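You operate a simulated robot arm through the tools that you are given. There is no shell and no other tool. Be economical: measure what you need, move in short steps, check, and stop when the job is done.

The job below is to be done with a simulated robot arm. You get a single attempt, and the scene is never put back.

TASK
Tidy away the tins, the label roll and the black marker.
Fine: blue tin stacked on the green tin, roll in the grey pot; black cup to the arrow, marker in it.
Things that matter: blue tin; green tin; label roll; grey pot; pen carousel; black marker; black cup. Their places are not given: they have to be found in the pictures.

Only the result counts: the job must be done as asked and must still hold three seconds after the hand-in. Knocking over, shifting, dropping, spilling or breaking anything else fails it.

THE ROBOT
A 6-joint arm with a two-finger parallel gripper, fixed in place. Base frame: the origin is at the foot of the arm, x ahead of it, y to its left, z up; the work surface is at about z = 0.735. Readings come in m, degrees, newtons and seconds.
With the tool pointing down near the work surface it reaches from about 0.26 to 0.68 m from the base axis. Its first joint turns from -66.0 to 66.0 degrees. Payload 2.9 kg.
Tool frame: the origin (TCP) lies between the finger pads and is the grasp point; the fingertips stand 0.03 m ahead of it; z points along the fingers, y is the line along which they close. The gripper opens to 0.11 m. The fingers are 0.02 m wide and 0.01 m thick; the gripper's body (0.048 by 0.112 m) begins 0.055 m behind the TCP.
Orientation is told as [roll, pitch, yaw] about the base's x, y, z axes, in that order, counted from this pose: with the fingers straight down and closing along the base's y, the tool's x points along the base's -x, its y along +y and its z along -z.

THE INTERFACE
- The arm moves only by the tool step_arm. Its argument "deltas" is a list of rows, each a list of 7 numbers: the turn, a rotation vector about the tool's x, y, z in degrees, then the shift along the tool's x, y, z in m, then the finger opening in m, from 0 to 0.11. In form: [[ax, ay, az, x, y, z, claw], ...]. A call has 1 to 8 rows; each row shifts and turns the commanded pose from where the row before left it, along the tool's axes as they then stand. A row lasts 0.2 s, in which the tool goes at most 0.05 m and 8.6 degrees; a call with a longer step from one row to the next is refused whole, and so is a gripper value outside its range. Where a pose cannot be reached the arm comes as near as it can. A force on the tool above 40 N (or 10 N above the force at the start of the call, whichever is more), or a blocked arm, ends the call early, and 0.2 s more pass. The fingers move at their own pace (about 0.108 m/s each) and stop on an object; they squeeze with about 21 N. The grip force told is the motor's: it shows also when the fingers shut on nothing. Time passes only in rows, and 0.2 s behind the last, so rows that do not move let the fingers close. The reply holds the time, the measured pose of the TCP, the force on the tool along the base axes, the opening and the grip force, in the units named above and with some noise, and new pictures: "show" is both (left out), scene, wrist or none.
- Cameras (640 x 400 px; columns grow to the right, rows downward): "scene" is fixed at [0.0509, 0.4162, 1.3901]; the picture's right is [-0.94, -0.35, 0.00], its down [-0.18, 0.48, -0.86] and it looks along [0.30, -0.81, -0.51] (base axes); focal length 323 px, centre (320, 200). "wrist" rides on the gripper at [-0.036, 0, -0.057] in the tool frame; the picture's right is [0.00, -1.00, 0.00], its down [0.97, 0.00, -0.24] and it looks along [0.24, 0.00, 0.97] (tool axes); focal length 218 px, centre (320, 200).
- pixel_to_xyz(camera, pixels): for up to 12 pixels [column, row] of the newest picture of that camera ("zoom" is the newest enlarged one), the place [x, y, z] in the base frame of the surface seen there, good to about 0.003 m. No time passes.
- close_up(camera, box): a new picture of the part [left, top, right, bottom] of that camera's present view, enlarged. No time passes.
- sign_off(): hands the job in; it is judged then, once.

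Go step by step. Measure first, check grasps and placings, and put right what went wrong. The budget is 80 turns and 150 pictures, counting those below and the enlarged ones. Unless the task says otherwise, let go and move clear before handing in, and close with one line.

The tools are called after ">>>" by a JSON object that holds its "name" and its "arguments". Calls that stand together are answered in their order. step_arm: Moves the arm, as the interface text tells. Its arguments: {"type":"object","properties":{"deltas":{"type":"array","items":{"type":"array","items":{"type":"number"}}},"show":{"type":"string","enum":["both","scene","wrist","none"]}},"required":["deltas"]} The other tools are called the same way: pixel_to_xyz (camera, pixels) gives the place of the surface under pixels of a picture; close_up (camera, box) takes an enlarged picture of a part of a camera's view; sign_off () hands the job in.

At the start:

```text
t: 0.0
tool_pos: [0.3747, -0.2787, 1.1759]
orientation: [0.1, 0.0, 0.0]
force: [-0.9, -1.0, 0.3]
finger_gap: 0.1098
gripper_force: 0.1
```

scene: 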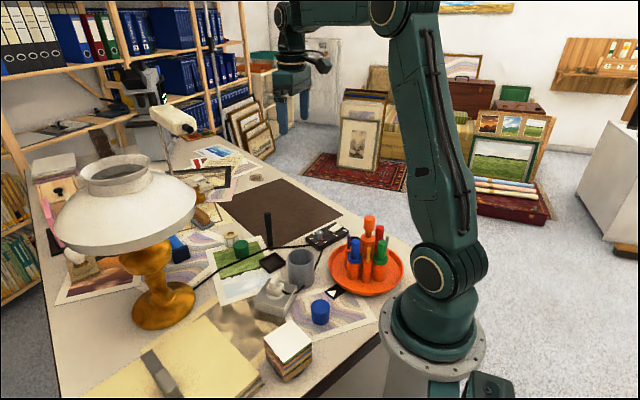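
wrist: 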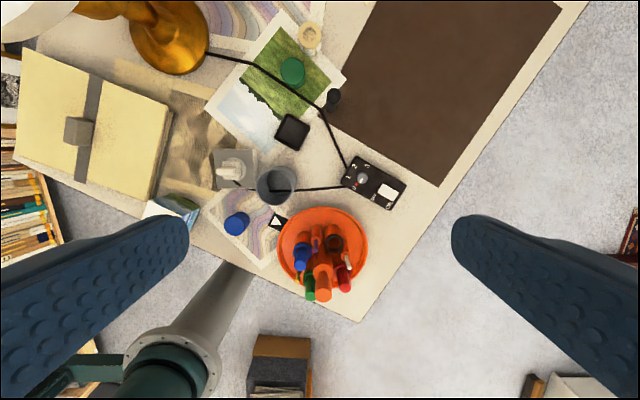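

The scene shows the blue tin (~320,312), green tin (~241,248), grey pot (~300,267), orange carousel (~367,265), and a dark post (~268,230) that may be the marker or the black cup. I'll enlarge these areas before measuring.

>>> {"name": "close_up", "arguments": {"camera": "scene", "box": [180, 190, 420, 340]}}

>>> {"name": "close_up", "arguments": {"camera": "wrist", "box": [200, 10, 420, 310]}}

```text
2.67 times, centred on (300, 265) of scene
```

zoom: 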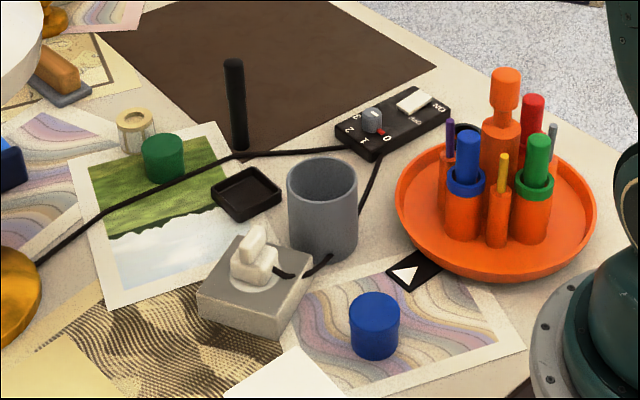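

```text
1.33 times, centred on (310, 160) of wrist
```

zoom: 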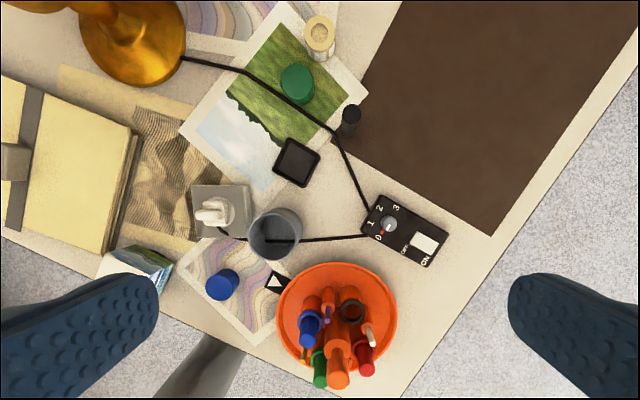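

The marker stands upright near the mat, the arrow card lies beside the carousel, and the black-ringed cup is at its far side (wrist zoom 352,310). I'll measure the key points in both views.

>>> {"name": "pixel_to_xyz", "arguments": {"camera": "zoom", "pixels": [[222, 284], [297, 84], [320, 33], [350, 115], [274, 216], [275, 281], [352, 310], [338, 380], [335, 320], [310, 335], [365, 365], [335, 262]]}}

>>> {"name": "pixel_to_xyz", "arguments": {"camera": "scene", "pixels": [[369, 218], [368, 240], [355, 258], [379, 262], [267, 213], [269, 245], [320, 305], [241, 243], [230, 232], [300, 252], [333, 292], [382, 232]]}}

>>> {"name": "close_up", "arguments": {"camera": "scene", "box": [320, 205, 416, 305]}}

>>> {"name": "close_up", "arguments": {"camera": "wrist", "box": [260, 195, 380, 305]}}

```text
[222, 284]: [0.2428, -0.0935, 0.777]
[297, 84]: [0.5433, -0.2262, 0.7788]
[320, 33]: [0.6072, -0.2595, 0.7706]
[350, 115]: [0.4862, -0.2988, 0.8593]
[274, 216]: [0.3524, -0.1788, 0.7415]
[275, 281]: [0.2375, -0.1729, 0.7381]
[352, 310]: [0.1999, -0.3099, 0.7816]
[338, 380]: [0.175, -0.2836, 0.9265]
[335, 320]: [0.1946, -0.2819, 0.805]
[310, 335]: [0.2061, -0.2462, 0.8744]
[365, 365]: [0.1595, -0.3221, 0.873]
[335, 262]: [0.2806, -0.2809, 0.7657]
```

```text
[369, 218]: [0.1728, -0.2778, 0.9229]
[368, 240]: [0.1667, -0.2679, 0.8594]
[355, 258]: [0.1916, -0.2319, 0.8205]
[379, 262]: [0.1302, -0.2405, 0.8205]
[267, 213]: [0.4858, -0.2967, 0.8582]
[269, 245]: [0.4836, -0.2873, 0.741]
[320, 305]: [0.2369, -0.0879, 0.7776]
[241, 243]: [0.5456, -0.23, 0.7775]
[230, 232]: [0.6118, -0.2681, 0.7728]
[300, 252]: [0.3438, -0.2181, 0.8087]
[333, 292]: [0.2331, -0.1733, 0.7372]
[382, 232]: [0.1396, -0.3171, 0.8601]
```

```text
4.00 times, centred on (368, 255) of scene
```

zoom: 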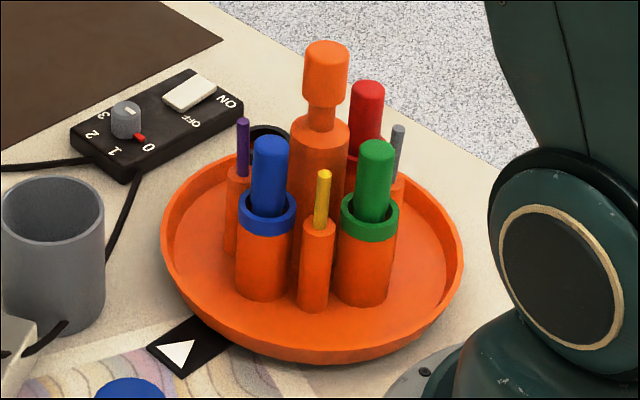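

```text
3.64 times, centred on (320, 250) of wrist
```

zoom: 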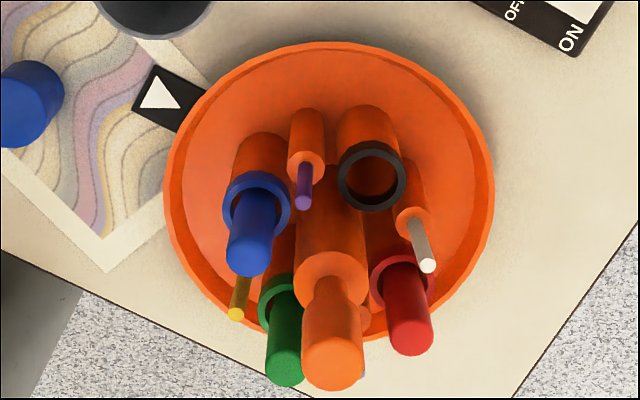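

The knob is at about (0.172,-0.278) with its top at z≈0.927, and the arrow is at about 58° from there. Next I'll measure the cup rims and the knob width in the wrist zoom, then look closely at the tins, roll and pot.

>>> {"name": "pixel_to_xyz", "arguments": {"camera": "zoom", "pixels": [[342, 178], [402, 178], [372, 147], [372, 208], [226, 200], [287, 200], [258, 174], [381, 264], [333, 365], [180, 172], [488, 180], [330, 45]]}}

>>> {"name": "close_up", "arguments": {"camera": "wrist", "box": [250, 10, 350, 220]}}

>>> {"name": "close_up", "arguments": {"camera": "scene", "box": [215, 205, 335, 295]}}

```text
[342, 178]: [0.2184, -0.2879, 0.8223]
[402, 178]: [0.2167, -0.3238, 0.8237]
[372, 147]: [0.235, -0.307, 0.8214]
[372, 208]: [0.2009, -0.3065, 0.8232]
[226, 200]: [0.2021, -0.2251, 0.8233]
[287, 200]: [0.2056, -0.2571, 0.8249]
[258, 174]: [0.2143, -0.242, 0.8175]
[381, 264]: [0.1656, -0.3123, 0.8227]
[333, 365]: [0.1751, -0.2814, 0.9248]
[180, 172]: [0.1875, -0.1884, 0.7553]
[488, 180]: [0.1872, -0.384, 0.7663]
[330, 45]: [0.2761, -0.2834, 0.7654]
```

```text
1.90 times, centred on (300, 115) of wrist
```

zoom: 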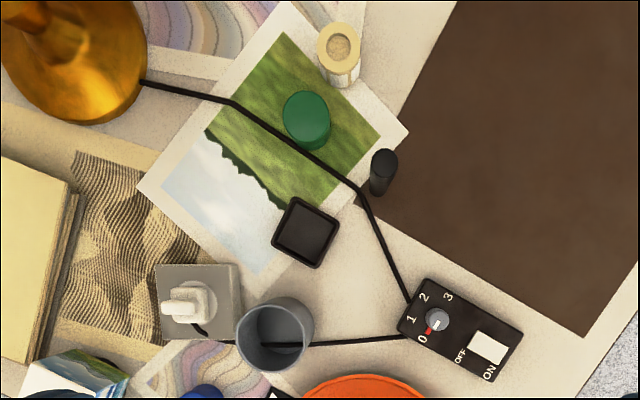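

```text
4.44 times, centred on (275, 250) of scene
```

zoom: 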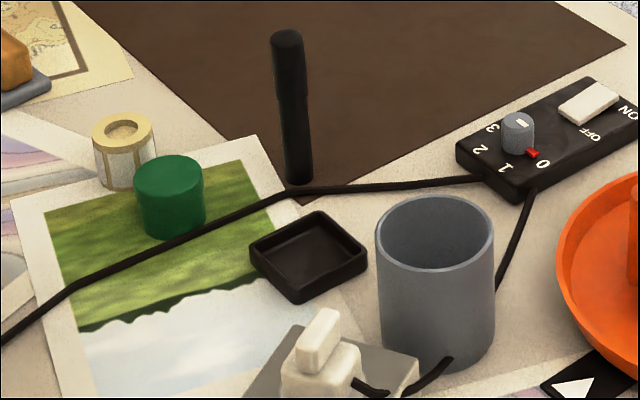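

The black cup is centred at about (0.2175,-0.306), at -31° around the knob. The arrow is at +59°, where the blue cup is now, so the carousel must turn about +91°. I'll move above the knob and pre-turn the tool.

>>> {"name": "step_arm", "arguments": {"deltas": [[0, 0, 0, 0.0334, -0.0004, 0.0293, 0.07], [0, 0, 0, 0.0334, -0.0004, 0.0293, 0.07], [0, 0, 0, 0.0334, -0.0004, 0.0293, 0.07], [0, 0, 0, 0.0334, -0.0004, 0.0293, 0.07], [0, 0, 0, 0.0334, -0.0004, 0.0293, 0.07], [0, 0, 0, 0.0334, -0.0004, 0.0293, 0.07]], "show": "none"}}

>>> {"name": "step_arm", "arguments": {"deltas": [[0, 0, 7.6, 0, 0, 0, 0.07], [0, 0, 7.6, 0, 0, 0, 0.07], [0, 0, 7.6, 0, 0, 0, 0.07], [0, 0, 7.6, 0, 0, 0, 0.07], [0, 0, 7.6, 0, 0, 0, 0.07], [0, 0, 7.6, 0, 0, 0, 0.07]]}}

```text
t: 1.4
tool_pos: [0.174, -0.2806, 0.9996]
orientation: [0.0, 0.1, 0.0]
force: [0.2, -0.2, 0.1]
finger_gap: 0.0699
gripper_force: 0.0
```

```text
t: 2.8
tool_pos: [0.1739, -0.281, 0.9998]
orientation: [0.0, -0.1, -45.9]
force: [-0.9, -0.6, -0.2]
finger_gap: 0.0699
gripper_force: 0.0
```

scene: 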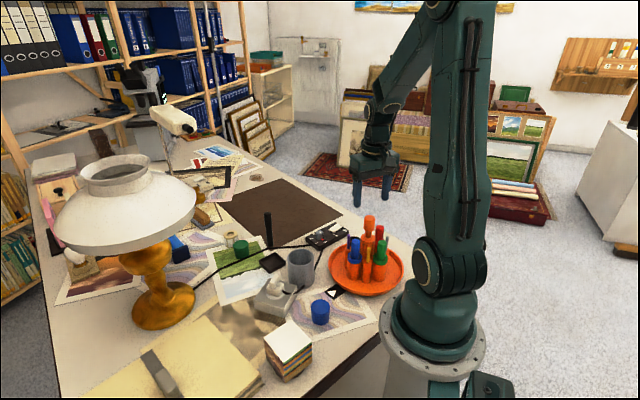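
wrist: 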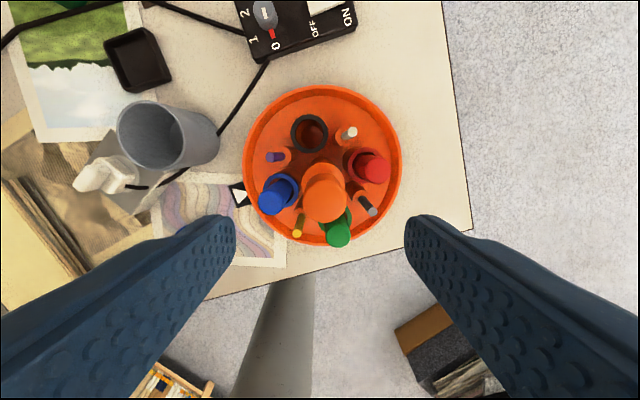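

The knob top is at wrist (325,200) and sits between the fingers. I'll check its centre.

>>> {"name": "pixel_to_xyz", "arguments": {"camera": "wrist", "pixels": [[326, 204], [326, 190], [326, 218], [310, 204], [342, 204], [309, 133], [290, 133], [328, 133], [309, 116], [238, 194]]}}

>>> {"name": "close_up", "arguments": {"camera": "wrist", "box": [220, 75, 420, 255]}}

```text
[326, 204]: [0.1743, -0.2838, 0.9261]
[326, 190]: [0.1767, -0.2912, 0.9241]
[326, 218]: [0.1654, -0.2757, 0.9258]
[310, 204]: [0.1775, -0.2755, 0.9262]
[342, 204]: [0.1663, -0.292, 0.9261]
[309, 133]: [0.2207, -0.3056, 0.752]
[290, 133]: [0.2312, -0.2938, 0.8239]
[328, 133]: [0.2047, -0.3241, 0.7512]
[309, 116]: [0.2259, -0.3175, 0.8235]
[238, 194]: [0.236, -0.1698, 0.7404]
```

```text
2.22 times, centred on (320, 165) of wrist
```

zoom: 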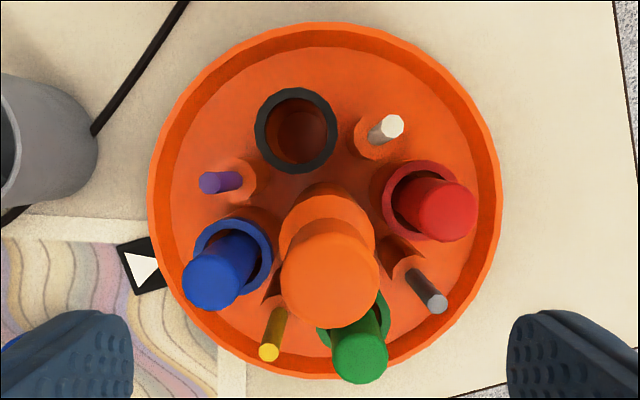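

The knob centre is about (0.173,-0.282) with a diameter of 0.026, so the tool is aligned. I'll lower to TCP z≈0.911 with a modest opening and grip.

>>> {"name": "step_arm", "arguments": {"deltas": [[0, 0, 0, 0, 0, 0.03, 0.048], [0, 0, 0, 0, 0, 0.03, 0.048], [0, 0, 0, 0, 0, 0.028, 0.048], [0, 0, 0, 0, 0, 0, 0.0], [0, 0, 0, 0, 0, 0, 0.0], [0, 0, 0, 0, 0, 0, 0.0]]}}

```text
t: 4.2
tool_pos: [0.1712, -0.2826, 0.9125]
orientation: [-0.4, -0.1, -45.9]
force: [-22.0, -18.5, -0.8]
finger_gap: 0.0288
gripper_force: 45.3
```

scene: 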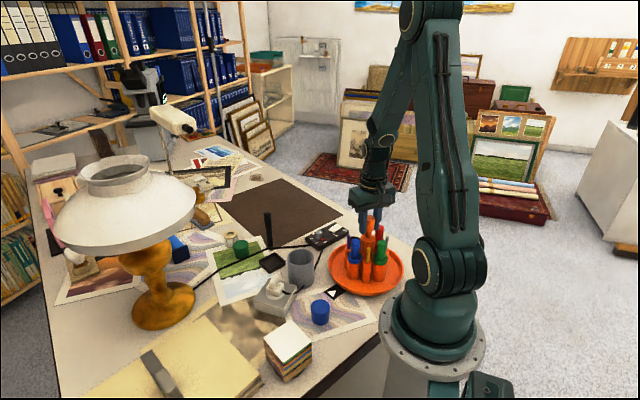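
wrist: 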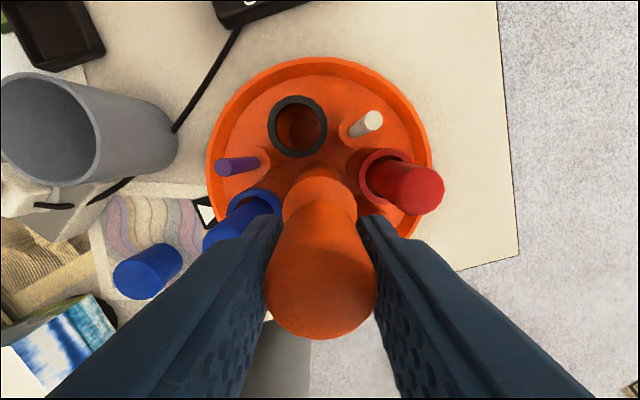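

The grip is on the knob (gap 0.0288), but it is off-centre by about 3 mm and pushing sideways. I'll relieve that along tool y, then turn a little to test.

>>> {"name": "step_arm", "arguments": {"deltas": [[0, 0, 0, 0, -0.0033, 0, 0.0], [0, 0, -4, 0, 0, 0, 0.0], [0, 0, -6, 0, 0, 0, 0.0], [0, 0, 0, 0, 0, 0, 0.0]]}}

```text
t: 5.2
tool_pos: [0.1704, -0.283, 0.9131]
orientation: [-0.1, 0.0, -35.5]
force: [-3.4, -3.3, 19.6]
finger_gap: 0.0287
gripper_force: 45.0
```

scene: 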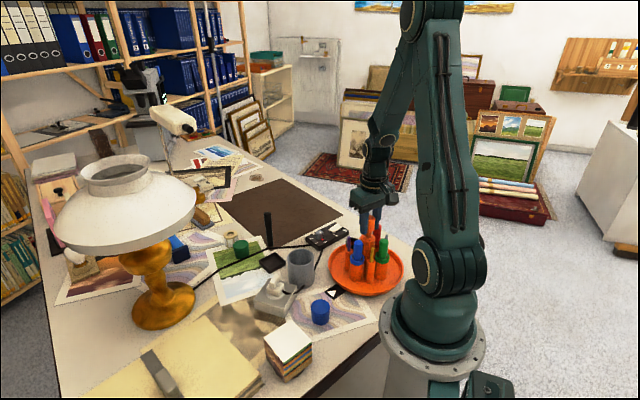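
wrist: 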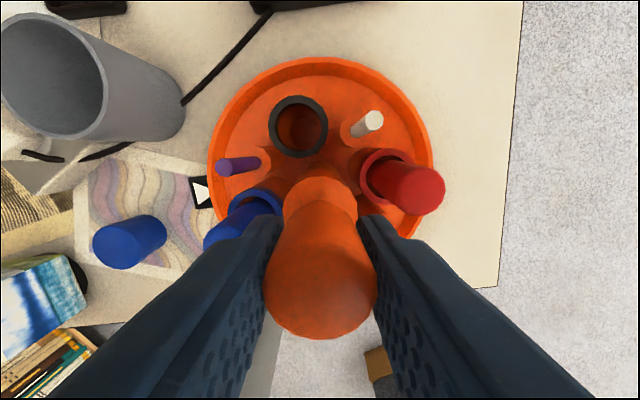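

The carousel turns with the knob. I'll ease z up about 1 mm and keep turning.

>>> {"name": "step_arm", "arguments": {"deltas": [[0, 0, -8, 0, 0, -0.0012, 0.0], [0, 0, -8, 0, 0, 0, 0.0], [0, 0, -8, 0, 0, 0, 0.0], [0, 0, -8, 0, 0, 0, 0.0], [0, 0, -8, 0, 0, 0, 0.0], [0, 0, -8, 0, 0, 0, 0.0], [0, 0, -8, 0, 0, 0, 0.0], [0, 0, -8, 0, 0, 0, 0.0]]}}

```text
t: 7.0
tool_pos: [0.1718, -0.2841, 0.912]
orientation: [-0.1, 0.0, 28.5]
force: [-0.4, -26.9, -25.3]
finger_gap: 0.0287
gripper_force: 44.6
```

scene: 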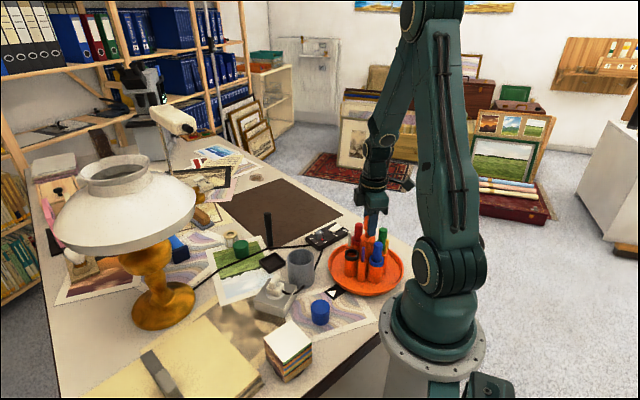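
wrist: 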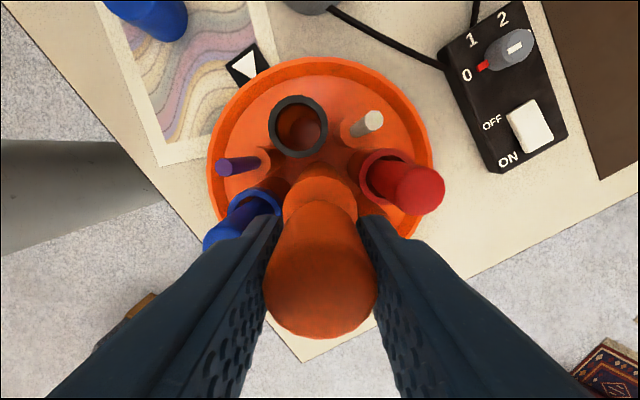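

About 17° remain (the cup is at wrist 297,123 and the arrow at 248,65). I'll turn on in smaller steps and relieve the load.

>>> {"name": "step_arm", "arguments": {"deltas": [[0, 0, -6, 0, -0.0007, 0.0008, 0.0], [0, 0, -6, 0, 0, 0, 0.0], [0, 0, -3, 0, 0, 0, 0.0], [0, 0, 0, 0, 0, 0, 0.0]]}}

>>> {"name": "pixel_to_xyz", "arguments": {"camera": "wrist", "pixels": [[297, 97], [271, 125], [326, 125], [297, 153], [320, 165], [232, 57]]}}

>>> {"name": "close_up", "arguments": {"camera": "wrist", "box": [200, 20, 440, 220]}}

```text
t: 8.0
tool_pos: [0.1721, -0.2836, 0.9127]
orientation: [-0.1, 0.2, 43.5]
force: [-4.4, -22.8, 1.0]
finger_gap: 0.0287
gripper_force: 45.0
```

scene: 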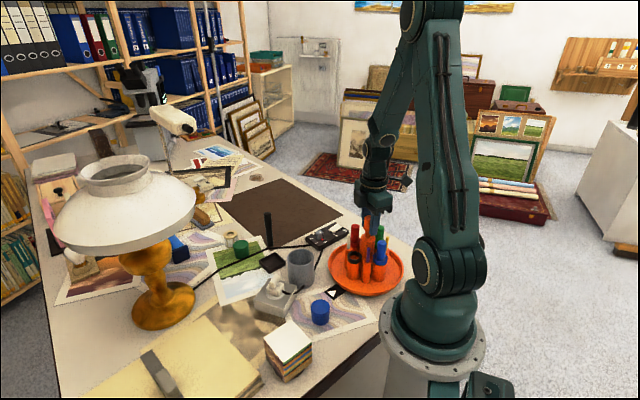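
wrist: 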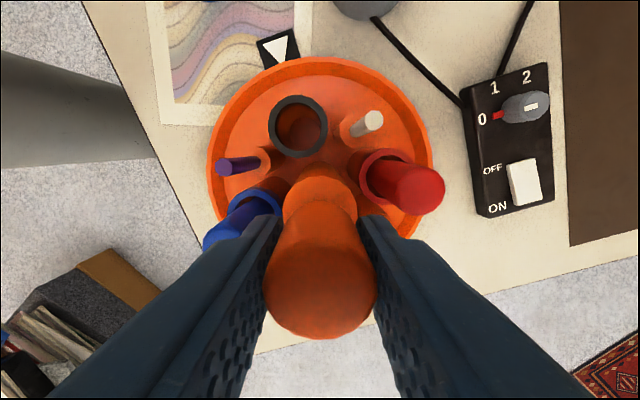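

```text
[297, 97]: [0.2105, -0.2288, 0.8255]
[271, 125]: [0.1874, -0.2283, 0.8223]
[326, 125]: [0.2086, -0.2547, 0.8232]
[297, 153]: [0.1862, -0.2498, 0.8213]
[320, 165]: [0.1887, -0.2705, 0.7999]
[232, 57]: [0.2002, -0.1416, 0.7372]
```

```text
2.00 times, centred on (320, 120) of wrist
```

zoom: 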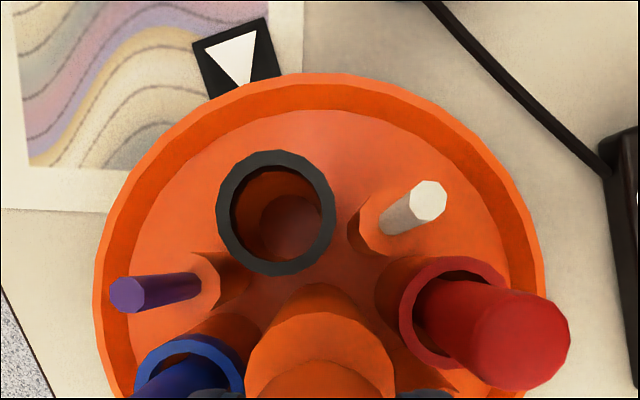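

The cup centre is now about (0.198,-0.240), at roughly 58°. I'll measure the arrow triangle and card to compare.

>>> {"name": "pixel_to_xyz", "arguments": {"camera": "zoom", "pixels": [[208, 49], [253, 35], [246, 82], [236, 56], [198, 43], [264, 20], [213, 96], [280, 73], [276, 153], [216, 212], [334, 212], [275, 273]]}}

```text
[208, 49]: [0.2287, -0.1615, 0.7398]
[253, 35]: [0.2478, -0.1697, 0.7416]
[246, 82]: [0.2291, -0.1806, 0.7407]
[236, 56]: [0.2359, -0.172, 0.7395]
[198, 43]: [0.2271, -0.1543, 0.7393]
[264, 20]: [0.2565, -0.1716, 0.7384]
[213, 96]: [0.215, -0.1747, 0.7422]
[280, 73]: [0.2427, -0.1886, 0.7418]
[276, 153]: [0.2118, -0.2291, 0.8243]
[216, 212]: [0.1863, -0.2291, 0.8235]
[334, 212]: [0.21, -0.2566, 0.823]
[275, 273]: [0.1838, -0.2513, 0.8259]
```

The arrow direction is about 59–60° and the cup about 58°. I'll turn 1.5° more, release, and rise straight up.

>>> {"name": "step_arm", "arguments": {"deltas": [[0, 0, -1.6, 0, 0, 0, 0.0], [0, 0, 0, 0, 0, 0, 0.0], [0, 0, 0, 0, 0, 0, 0.048], [0, 0, 0, 0, 0, 0, 0.048], [0, 0, 0, 0, 0, -0.03, 0.048], [0, 0, 0, 0, 0, -0.045, 0.048], [0, 0, 0, 0, 0, -0.045, 0.048]]}}

>>> {"name": "close_up", "arguments": {"camera": "wrist", "box": [220, 75, 420, 255]}}

```text
t: 9.6
tool_pos: [0.1708, -0.2809, 1.0318]
orientation: [0.1, 0.0, 45.0]
force: [0.0, -0.4, 0.1]
finger_gap: 0.048
gripper_force: 0.2
```

scene: 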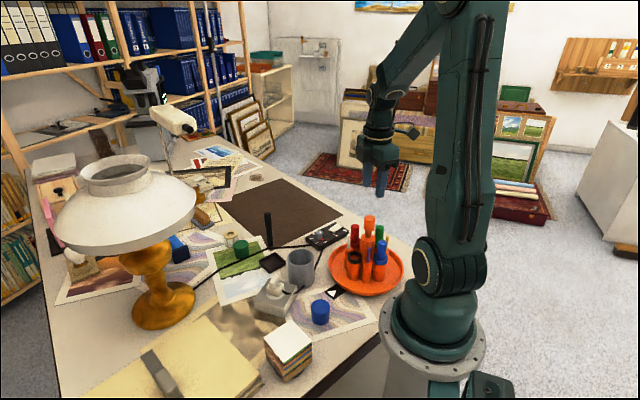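
wrist: 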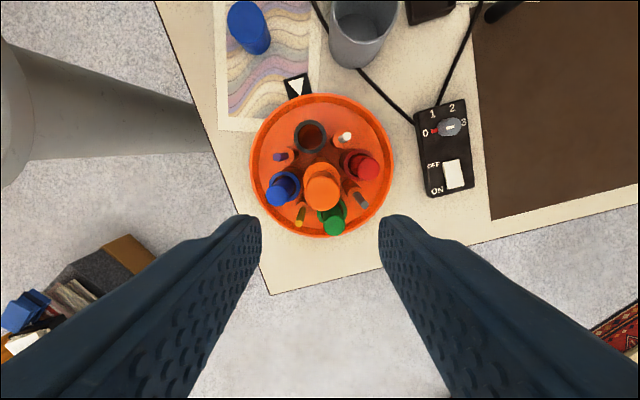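

```text
2.22 times, centred on (320, 165) of wrist
```

zoom: 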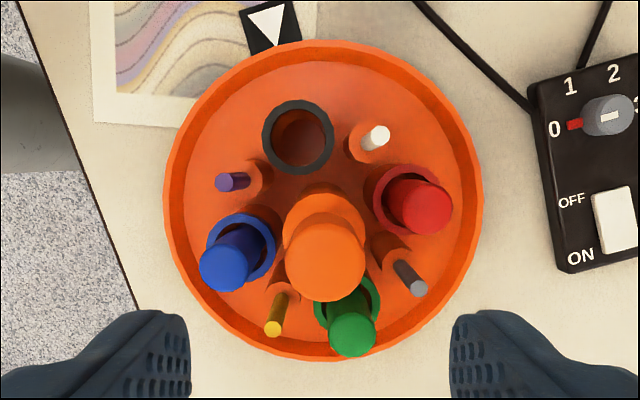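

The turn held. I'll verify the angles in 3D with ring and tray rim points.

>>> {"name": "pixel_to_xyz", "arguments": {"camera": "zoom", "pixels": [[298, 103], [266, 137], [330, 137], [298, 170], [268, 22], [278, 44], [167, 200], [479, 200], [323, 45], [320, 357], [333, 268], [317, 250]]}}

```text
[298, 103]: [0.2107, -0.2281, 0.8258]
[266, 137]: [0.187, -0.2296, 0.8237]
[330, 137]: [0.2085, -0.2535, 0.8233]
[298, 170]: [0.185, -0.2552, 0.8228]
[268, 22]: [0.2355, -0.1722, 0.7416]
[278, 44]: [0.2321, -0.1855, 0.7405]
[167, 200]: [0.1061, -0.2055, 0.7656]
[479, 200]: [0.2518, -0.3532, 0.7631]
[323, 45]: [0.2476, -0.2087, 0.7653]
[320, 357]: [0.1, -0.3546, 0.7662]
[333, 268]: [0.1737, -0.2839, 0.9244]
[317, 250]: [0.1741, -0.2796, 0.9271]
```

The carousel is set: cup at about 59°, arrow at about 60°. Next is the marker at about (0.486,-0.298), so I'll move above it, keeping yaw 45.

>>> {"name": "step_arm", "arguments": {"deltas": [[0, 0, 0, -0.02635, -0.0294, 0, 0.05], [0, 0, 0, -0.02635, -0.0294, 0, 0.05], [0, 0, 0, -0.02635, -0.0294, 0, 0.05], [0, 0, 0, -0.02635, -0.0294, 0, 0.05], [0, 0, 0, -0.02635, -0.0294, 0, 0.05], [0, 0, 0, -0.02635, -0.0294, 0, 0.05], [0, 0, 0, -0.02635, -0.0294, 0, 0.05], [0, 0, 0, -0.02635, -0.0294, 0, 0.05]], "show": "none"}}

>>> {"name": "step_arm", "arguments": {"deltas": [[0, 0, 7.5, 0, 0, 0, 0.05], [0, 0, 7.5, 0, 0, 0, 0.05], [0, 0, 0, 0, 0, 0.04, 0.05], [0, 0, 0, 0, 0, 0.04, 0.05]]}}

```text
t: 11.4
tool_pos: [0.4862, -0.3, 1.0311]
orientation: [-0.1, 0.0, 45.1]
force: [-0.9, 0.4, -0.4]
finger_gap: 0.0503
gripper_force: 0.1
```

```text
t: 12.4
tool_pos: [0.4866, -0.3011, 0.9521]
orientation: [0.0, 0.0, 29.9]
force: [-0.9, -0.1, 0.4]
finger_gap: 0.05
gripper_force: 0.1
```

scene: 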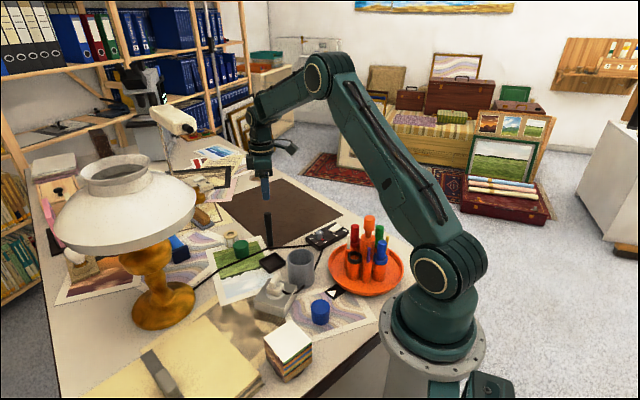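
wrist: 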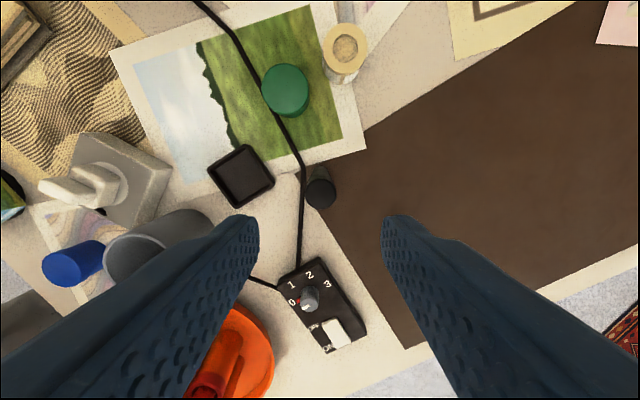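

The marker top is at wrist (320,188), roughly between the fingers. I'll measure its centre.

>>> {"name": "pixel_to_xyz", "arguments": {"camera": "wrist", "pixels": [[321, 194], [309, 194], [333, 194], [321, 183], [321, 205], [286, 88], [268, 88], [304, 88], [286, 70], [345, 48], [331, 48], [359, 48]]}}

>>> {"name": "close_up", "arguments": {"camera": "wrist", "box": [260, 20, 400, 220]}}

```text
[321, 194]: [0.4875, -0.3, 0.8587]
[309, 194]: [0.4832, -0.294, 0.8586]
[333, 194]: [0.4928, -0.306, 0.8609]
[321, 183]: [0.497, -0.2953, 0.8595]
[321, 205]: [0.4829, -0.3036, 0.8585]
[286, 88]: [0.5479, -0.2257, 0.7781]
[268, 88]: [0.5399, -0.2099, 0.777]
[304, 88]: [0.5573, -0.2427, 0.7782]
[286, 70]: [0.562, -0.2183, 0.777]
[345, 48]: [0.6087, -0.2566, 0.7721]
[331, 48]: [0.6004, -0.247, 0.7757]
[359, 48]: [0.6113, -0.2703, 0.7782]
```

```text
2.00 times, centred on (330, 120) of wrist
```

zoom: 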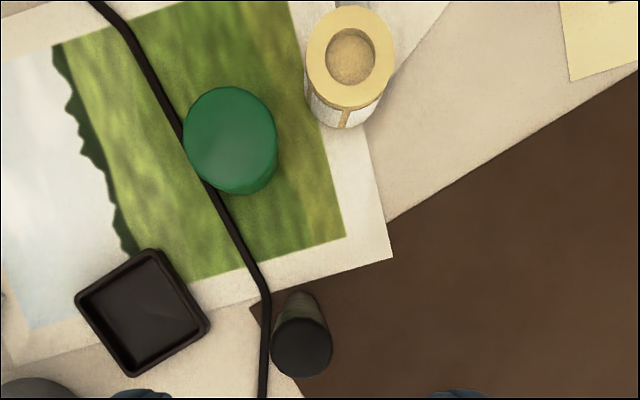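

The marker centre (0.4875,-0.300) matches the TCP. I'll descend to z≈0.842 and grip its upper part.

>>> {"name": "step_arm", "arguments": {"deltas": [[0, 0, 0, 0, 0, 0.04, 0.05], [0, 0, 0, 0, 0, 0.04, 0.05], [0, 0, 0, 0, 0, 0.03, 0.05], [0, 0, 0, 0, 0, 0, 0.0], [0, 0, 0, 0, 0, 0, 0.0], [0, 0, 0, 0, 0, 0, 0.0]]}}

```text
t: 13.8
tool_pos: [0.4854, -0.3016, 0.8423]
orientation: [0.1, 0.0, 30.0]
force: [-0.9, 0.4, -0.1]
finger_gap: 0.022
gripper_force: 21.2
```

scene: 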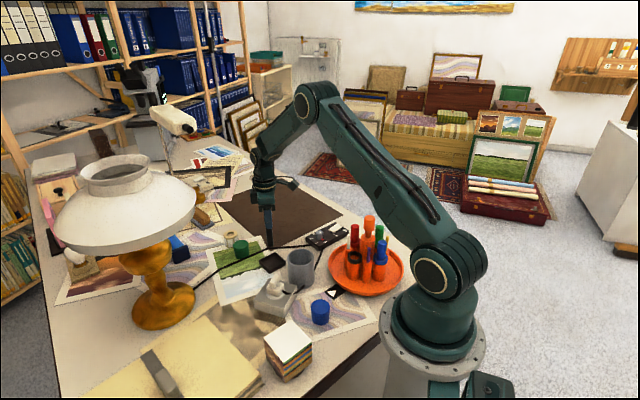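
wrist: 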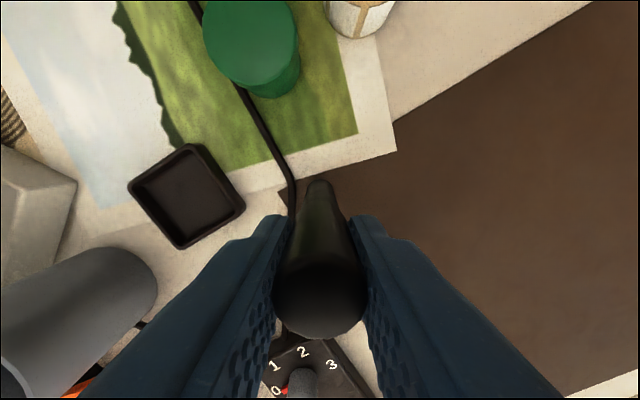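

The grip is firm with the marker diameter at 0.022. I'll lift about 0.19 and turn toward yaw 60.

>>> {"name": "step_arm", "arguments": {"deltas": [[0, 0, 0, 0, 0, -0.03, 0.0], [0, 0, 0, 0, 0, -0.04, 0.0], [0, 0, 0, 0, 0, -0.04, 0.0], [0, 0, 0, 0, 0, -0.04, 0.0], [0, 0, -7.5, 0, 0, -0.04, 0.0], [0, 0, -7.5, 0, 0, 0, 0.0], [0, 0, -7.5, 0, 0, 0, 0.0], [0, 0, -7.5, 0, 0, 0, 0.0]]}}

```text
t: 15.6
tool_pos: [0.4869, -0.3002, 1.0326]
orientation: [0.0, 0.0, 60.1]
force: [0.2, -0.6, -0.4]
finger_gap: 0.0222
gripper_force: 21.0
```

scene: 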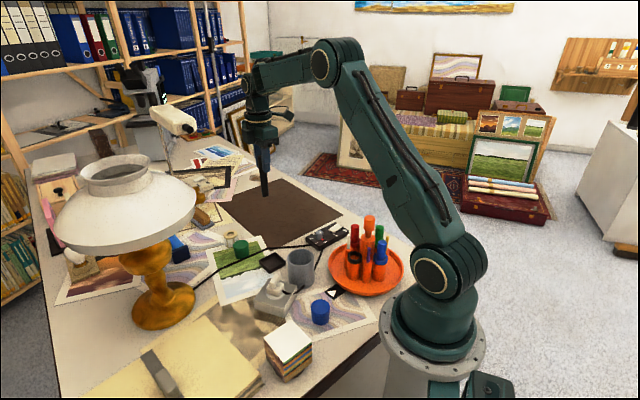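
wrist: 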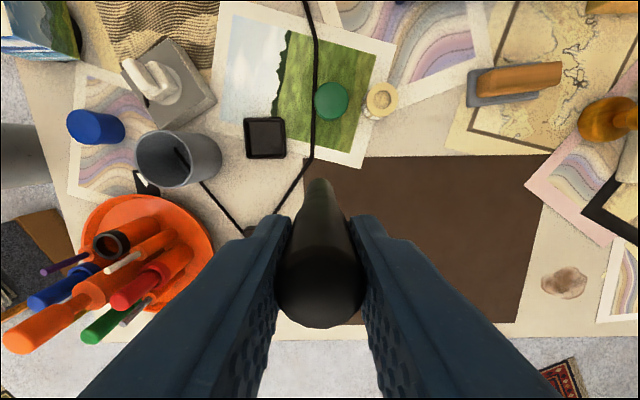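

The marker hangs vertical and centred. I'll travel at height to above the black cup at (0.198,-0.2415).

>>> {"name": "step_arm", "arguments": {"deltas": [[0, 0, 0, 0.01339, 0.03994, 0, 0.0], [0, 0, 0, 0.01339, 0.03994, 0, 0.0], [0, 0, 0, 0.01339, 0.03994, 0, 0.0], [0, 0, 0, 0.01339, 0.03994, 0, 0.0], [0, 0, 0, 0.01339, 0.03994, 0, 0.0], [0, 0, 0, 0.01339, 0.03994, 0, 0.0], [0, 0, 0, 0.01339, 0.03994, 0, 0.0], [0, 0, 0, 0, 0, 0, 0.0]]}}

>>> {"name": "close_up", "arguments": {"camera": "scene", "box": [310, 180, 430, 300]}}

```text
t: 17.4
tool_pos: [0.197, -0.2423, 1.0306]
orientation: [0.0, 0.0, 60.0]
force: [-0.1, 0.3, 0.1]
finger_gap: 0.0223
gripper_force: 21.1
```

scene: 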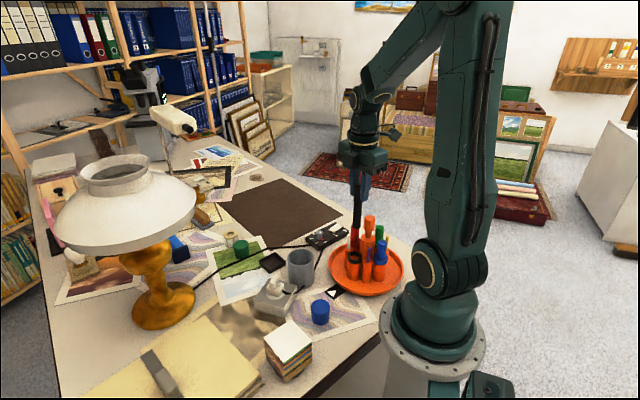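
wrist: 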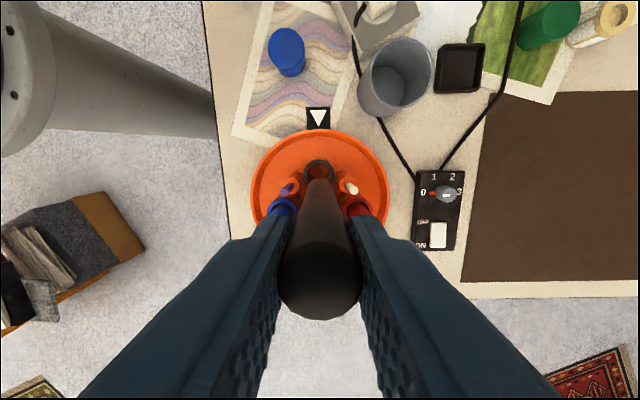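

```text
3.33 times, centred on (370, 240) of scene
```

zoom: 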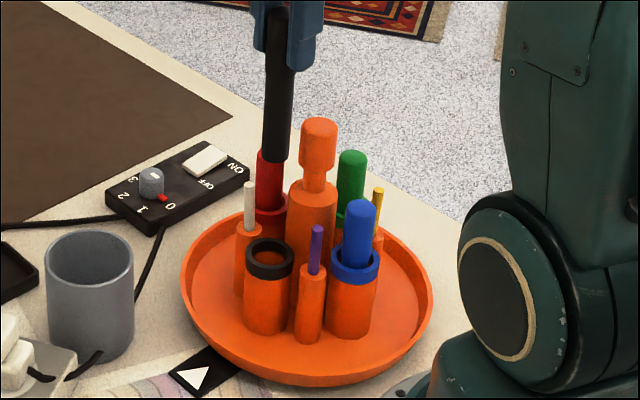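

In the wrist view the arrow, cup ring and marker line up at column ~319. I'll lower until the marker bottom is just above the rim and check alignment.

>>> {"name": "step_arm", "arguments": {"deltas": [[0, 0, 0, 0.0, 0.0, 0.04, 0.0], [0, 0, 0, 0, 0, 0.04, 0.0], [0, 0, 0, 0, 0, 0.005, 0.0]]}}

>>> {"name": "close_up", "arguments": {"camera": "scene", "box": [330, 210, 400, 290]}}

>>> {"name": "close_up", "arguments": {"camera": "wrist", "box": [270, 110, 370, 210]}}

```text
t: 18.2
tool_pos: [0.1985, -0.2423, 0.9467]
orientation: [0.1, 0.0, 60.0]
force: [-0.1, -0.5, -0.9]
finger_gap: 0.022
gripper_force: 20.7
```

scene: 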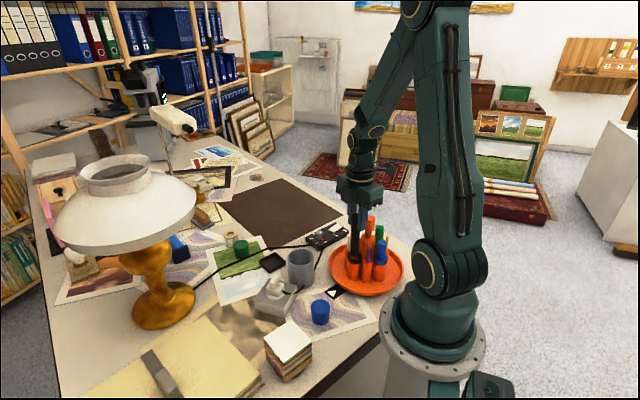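
wrist: 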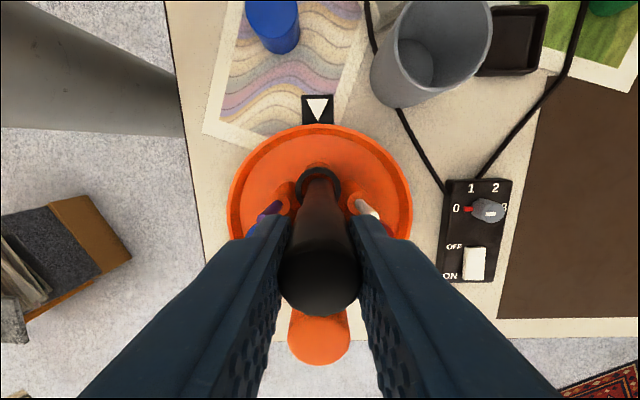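

```text
5.00 times, centred on (365, 250) of scene
```

zoom: 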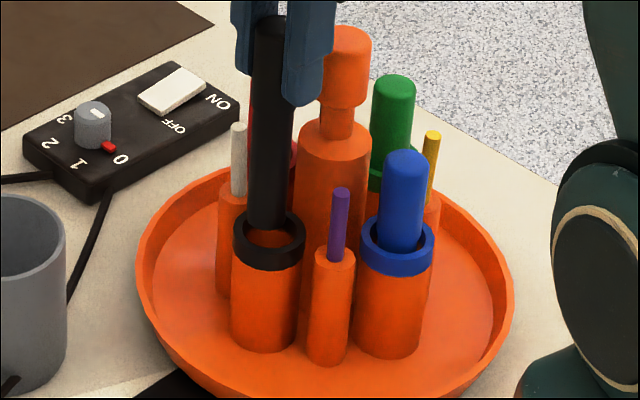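

```text
4.00 times, centred on (320, 160) of wrist
```

zoom: 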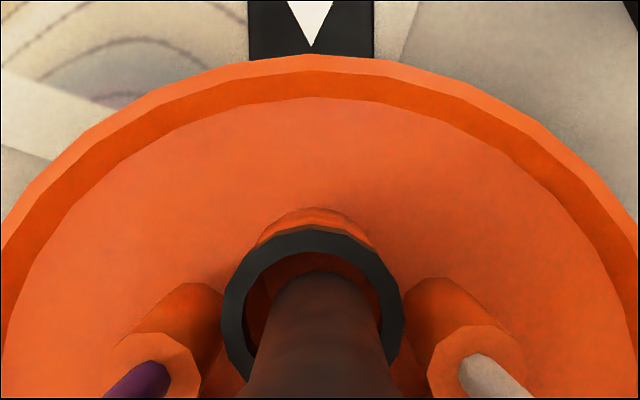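

Radially the marker is good, but the ring centre (zoom column 313) is about 2 mm off the marker (column ~322). I'll confirm with 3D points.

>>> {"name": "pixel_to_xyz", "arguments": {"camera": "zoom", "pixels": [[230, 310], [395, 310], [313, 240], [254, 260], [370, 260], [320, 300], [320, 380]]}}

```text
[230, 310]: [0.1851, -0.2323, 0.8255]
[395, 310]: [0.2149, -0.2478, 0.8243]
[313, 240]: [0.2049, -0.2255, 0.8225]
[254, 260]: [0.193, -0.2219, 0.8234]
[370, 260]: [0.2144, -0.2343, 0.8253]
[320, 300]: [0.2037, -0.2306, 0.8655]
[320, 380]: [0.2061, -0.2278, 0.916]
```

The gaps in the zoom (left about 20 px, right about 0) show the marker needs about +1.7 mm in tool y; radially it matches. I'll shift and insert slowly.

>>> {"name": "step_arm", "arguments": {"deltas": [[0, 0, 0, 0, 0.0017, 0, 0.0], [0, 0, 0, 0, 0, 0.01, 0.0], [0, 0, 0, 0, 0, 0.01, 0.0], [0, 0, 0, 0, 0, 0.008, 0.0]]}}

>>> {"name": "close_up", "arguments": {"camera": "scene", "box": [330, 210, 400, 290]}}

>>> {"name": "close_up", "arguments": {"camera": "wrist", "box": [270, 110, 370, 210]}}

```text
t: 19.2
tool_pos: [0.1965, -0.2415, 0.9184]
orientation: [-0.1, 0.0, 60.0]
force: [-0.1, -0.5, -0.3]
finger_gap: 0.0221
gripper_force: 21.3
```

scene: 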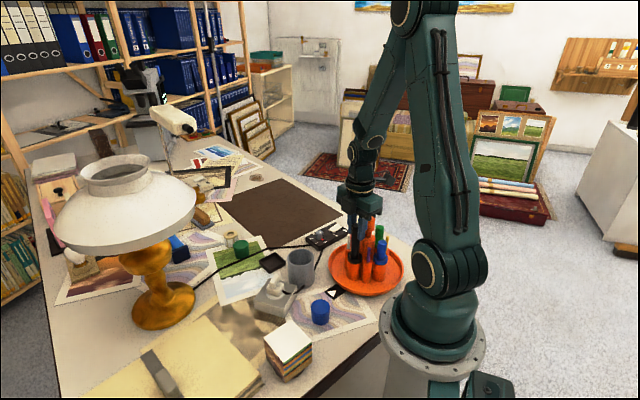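
wrist: 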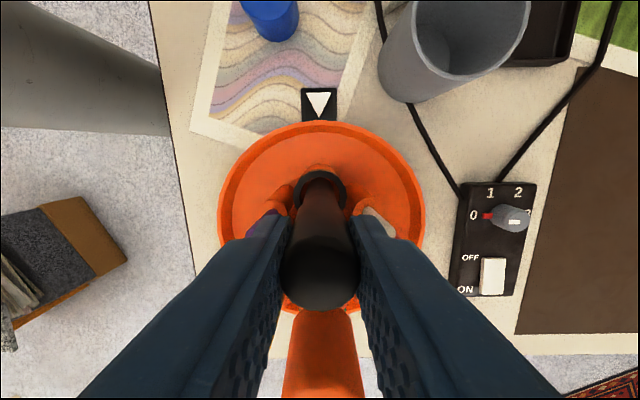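

```text
5.00 times, centred on (365, 250) of scene
```

zoom: 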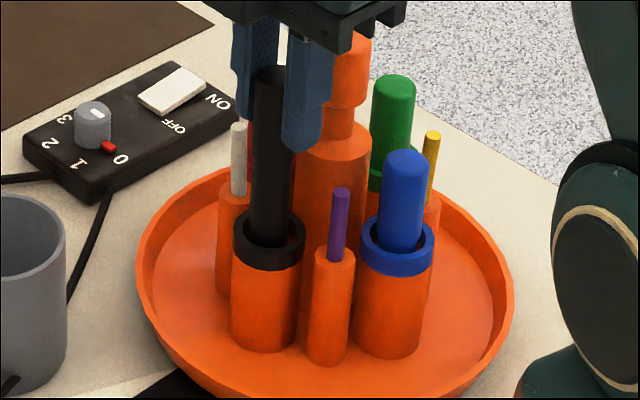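

```text
4.00 times, centred on (320, 160) of wrist
```

zoom: 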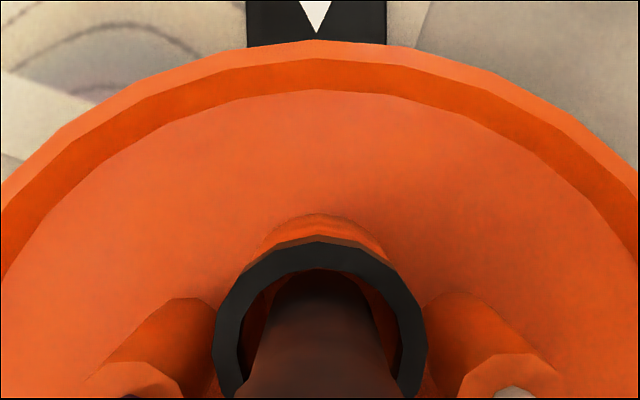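

The marker has entered the cup with almost no force. I'll lower it almost to the bottom (TCP ≈0.866).

>>> {"name": "step_arm", "arguments": {"deltas": [[0, 0, 0, 0, 0, 0.015, 0.0], [0, 0, 0, 0, 0, 0.015, 0.0], [0, 0, 0, 0, 0, 0.012, 0.0], [0, 0, 0, 0, 0, 0.008, 0.0], [0, 0, 0, 0, 0, 0, 0.0]]}}

>>> {"name": "close_up", "arguments": {"camera": "scene", "box": [330, 210, 400, 290]}}

```text
t: 20.4
tool_pos: [0.1961, -0.2424, 0.869]
orientation: [0.0, 0.0, 60.0]
force: [0.6, -0.4, 1.9]
finger_gap: 0.0219
gripper_force: 21.2
```

scene: 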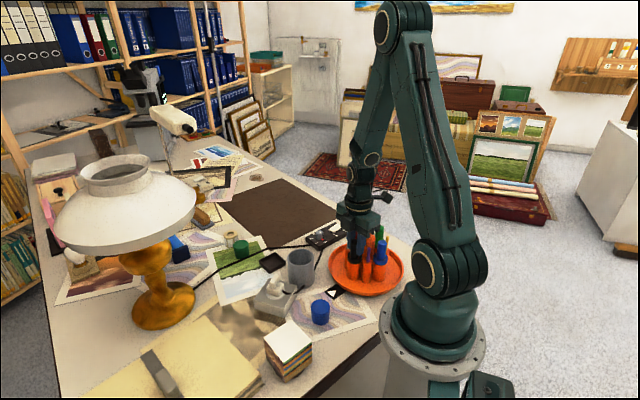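
wrist: 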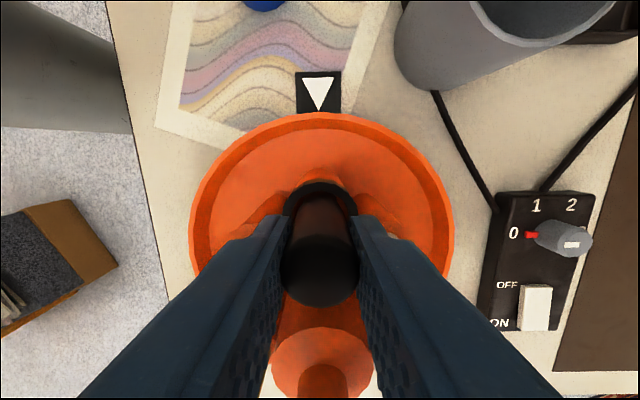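

```text
5.00 times, centred on (365, 250) of scene
```

zoom: 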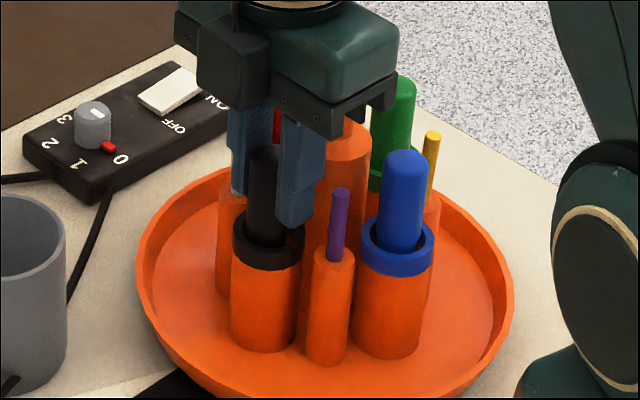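

The marker is down in the cup. I'll open slightly, keeping clear of the neighbouring pens, and rise.

>>> {"name": "step_arm", "arguments": {"deltas": [[0, 0, 0, 0, 0, 0, 0.032], [0, 0, 0, 0, 0, 0, 0.032], [0, 0, 0, 0, 0, -0.03, 0.032], [0, 0, 0, 0, 0, -0.045, 0.032], [0, 0, 0, 0, 0, -0.045, 0.05], [0, 0, 0, 0, 0, -0.045, 0.05]]}}

>>> {"name": "close_up", "arguments": {"camera": "scene", "box": [310, 200, 430, 300]}}

```text
t: 21.8
tool_pos: [0.1968, -0.2413, 1.0345]
orientation: [0.1, 0.0, 59.9]
force: [0.4, 0.1, 0.0]
finger_gap: 0.05
gripper_force: 0.2
```

scene: 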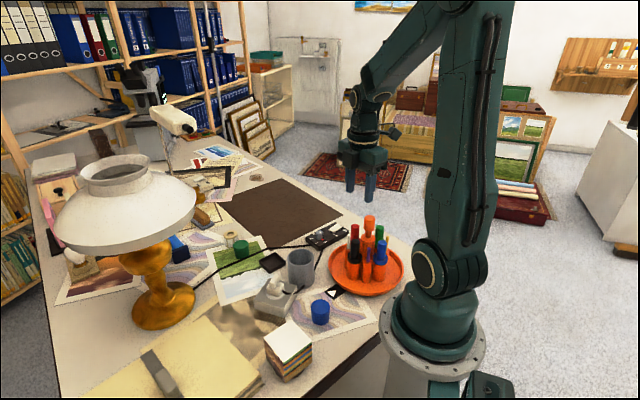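
wrist: 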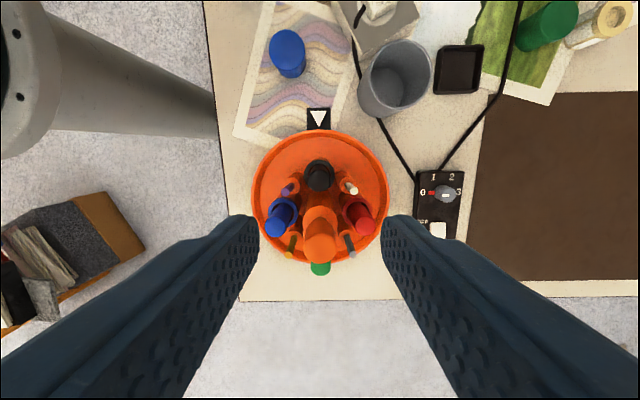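

```text
4.00 times, centred on (370, 250) of scene
```

zoom: 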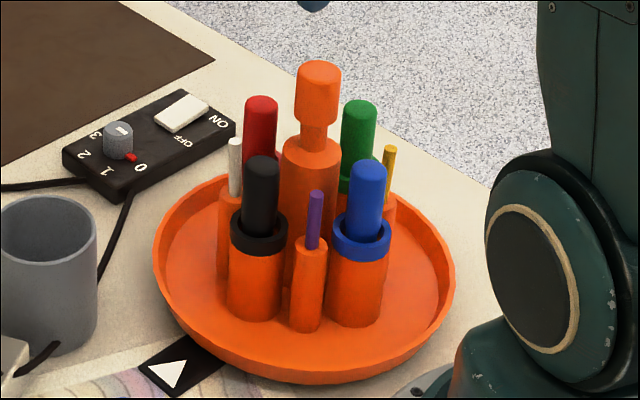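

The marker stands in the black cup at the arrow. I'll measure the blue tin, the pot and the roll for the next moves.

>>> {"name": "pixel_to_xyz", "arguments": {"camera": "wrist", "pixels": [[286, 42], [269, 42], [303, 42], [286, 31], [286, 53], [404, 42], [373, 70], [430, 66], [390, 96], [399, 95], [318, 118], [405, 75]]}}

>>> {"name": "close_up", "arguments": {"camera": "wrist", "box": [250, 0, 450, 130]}}

>>> {"name": "close_up", "arguments": {"camera": "scene", "box": [200, 215, 345, 335]}}

```text
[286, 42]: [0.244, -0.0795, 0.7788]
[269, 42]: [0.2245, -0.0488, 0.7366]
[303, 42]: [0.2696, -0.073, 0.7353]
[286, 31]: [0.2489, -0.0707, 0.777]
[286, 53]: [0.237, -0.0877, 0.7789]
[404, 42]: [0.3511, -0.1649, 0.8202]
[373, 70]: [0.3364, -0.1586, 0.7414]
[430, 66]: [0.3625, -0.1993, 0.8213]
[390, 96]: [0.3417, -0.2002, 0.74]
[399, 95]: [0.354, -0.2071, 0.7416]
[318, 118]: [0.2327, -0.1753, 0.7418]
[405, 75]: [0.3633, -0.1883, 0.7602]
```

```text
3.08 times, centred on (350, 65) of wrist
```

zoom: 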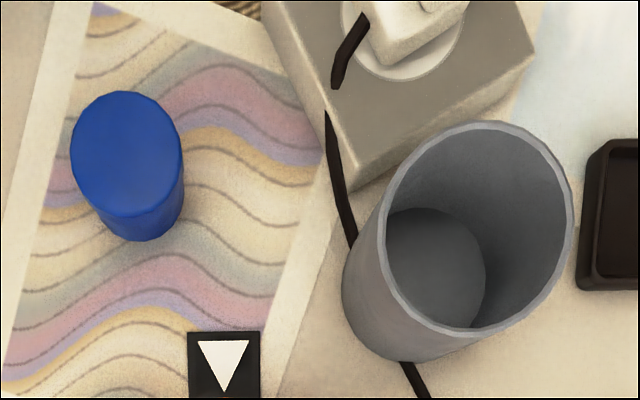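

```text
3.33 times, centred on (272, 275) of scene
```

zoom: 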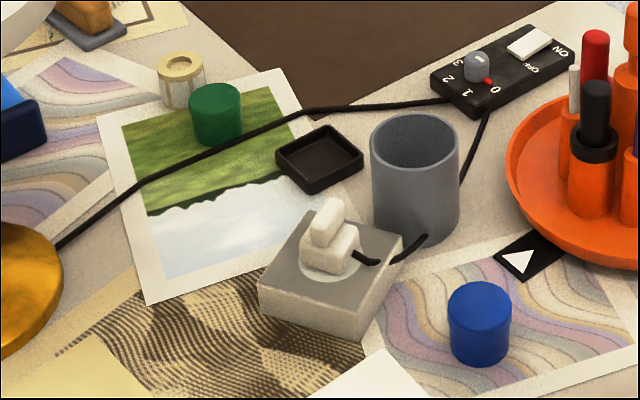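

I'll get the pot's rim size and the roll's size from the newest scene zoom.

>>> {"name": "pixel_to_xyz", "arguments": {"camera": "zoom", "pixels": [[372, 143], [459, 141], [415, 115], [414, 166], [161, 66], [203, 66], [182, 55], [181, 77], [191, 100], [239, 98], [215, 86], [480, 300]]}}

>>> {"name": "close_up", "arguments": {"camera": "scene", "box": [220, 220, 260, 260]}}

```text
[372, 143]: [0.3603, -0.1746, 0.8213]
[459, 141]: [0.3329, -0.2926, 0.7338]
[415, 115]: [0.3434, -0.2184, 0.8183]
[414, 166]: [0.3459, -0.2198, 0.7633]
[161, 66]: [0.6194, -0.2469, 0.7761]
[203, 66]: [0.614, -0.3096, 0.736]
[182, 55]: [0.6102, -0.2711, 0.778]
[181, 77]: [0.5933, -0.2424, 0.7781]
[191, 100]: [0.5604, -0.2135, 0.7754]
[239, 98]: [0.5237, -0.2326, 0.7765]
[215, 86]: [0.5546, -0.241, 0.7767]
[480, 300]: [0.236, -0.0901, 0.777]
```

```text
10.00 times, centred on (240, 240) of scene
```

zoom: 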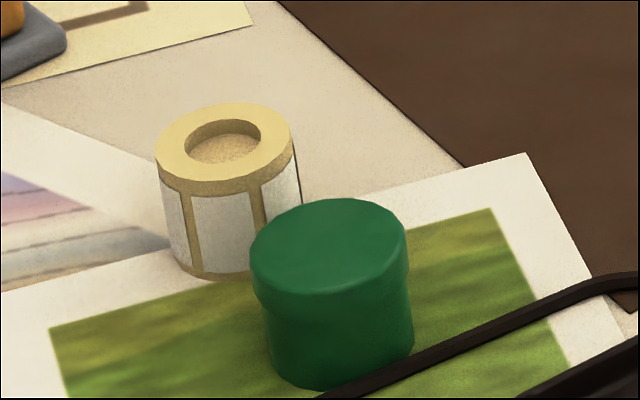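

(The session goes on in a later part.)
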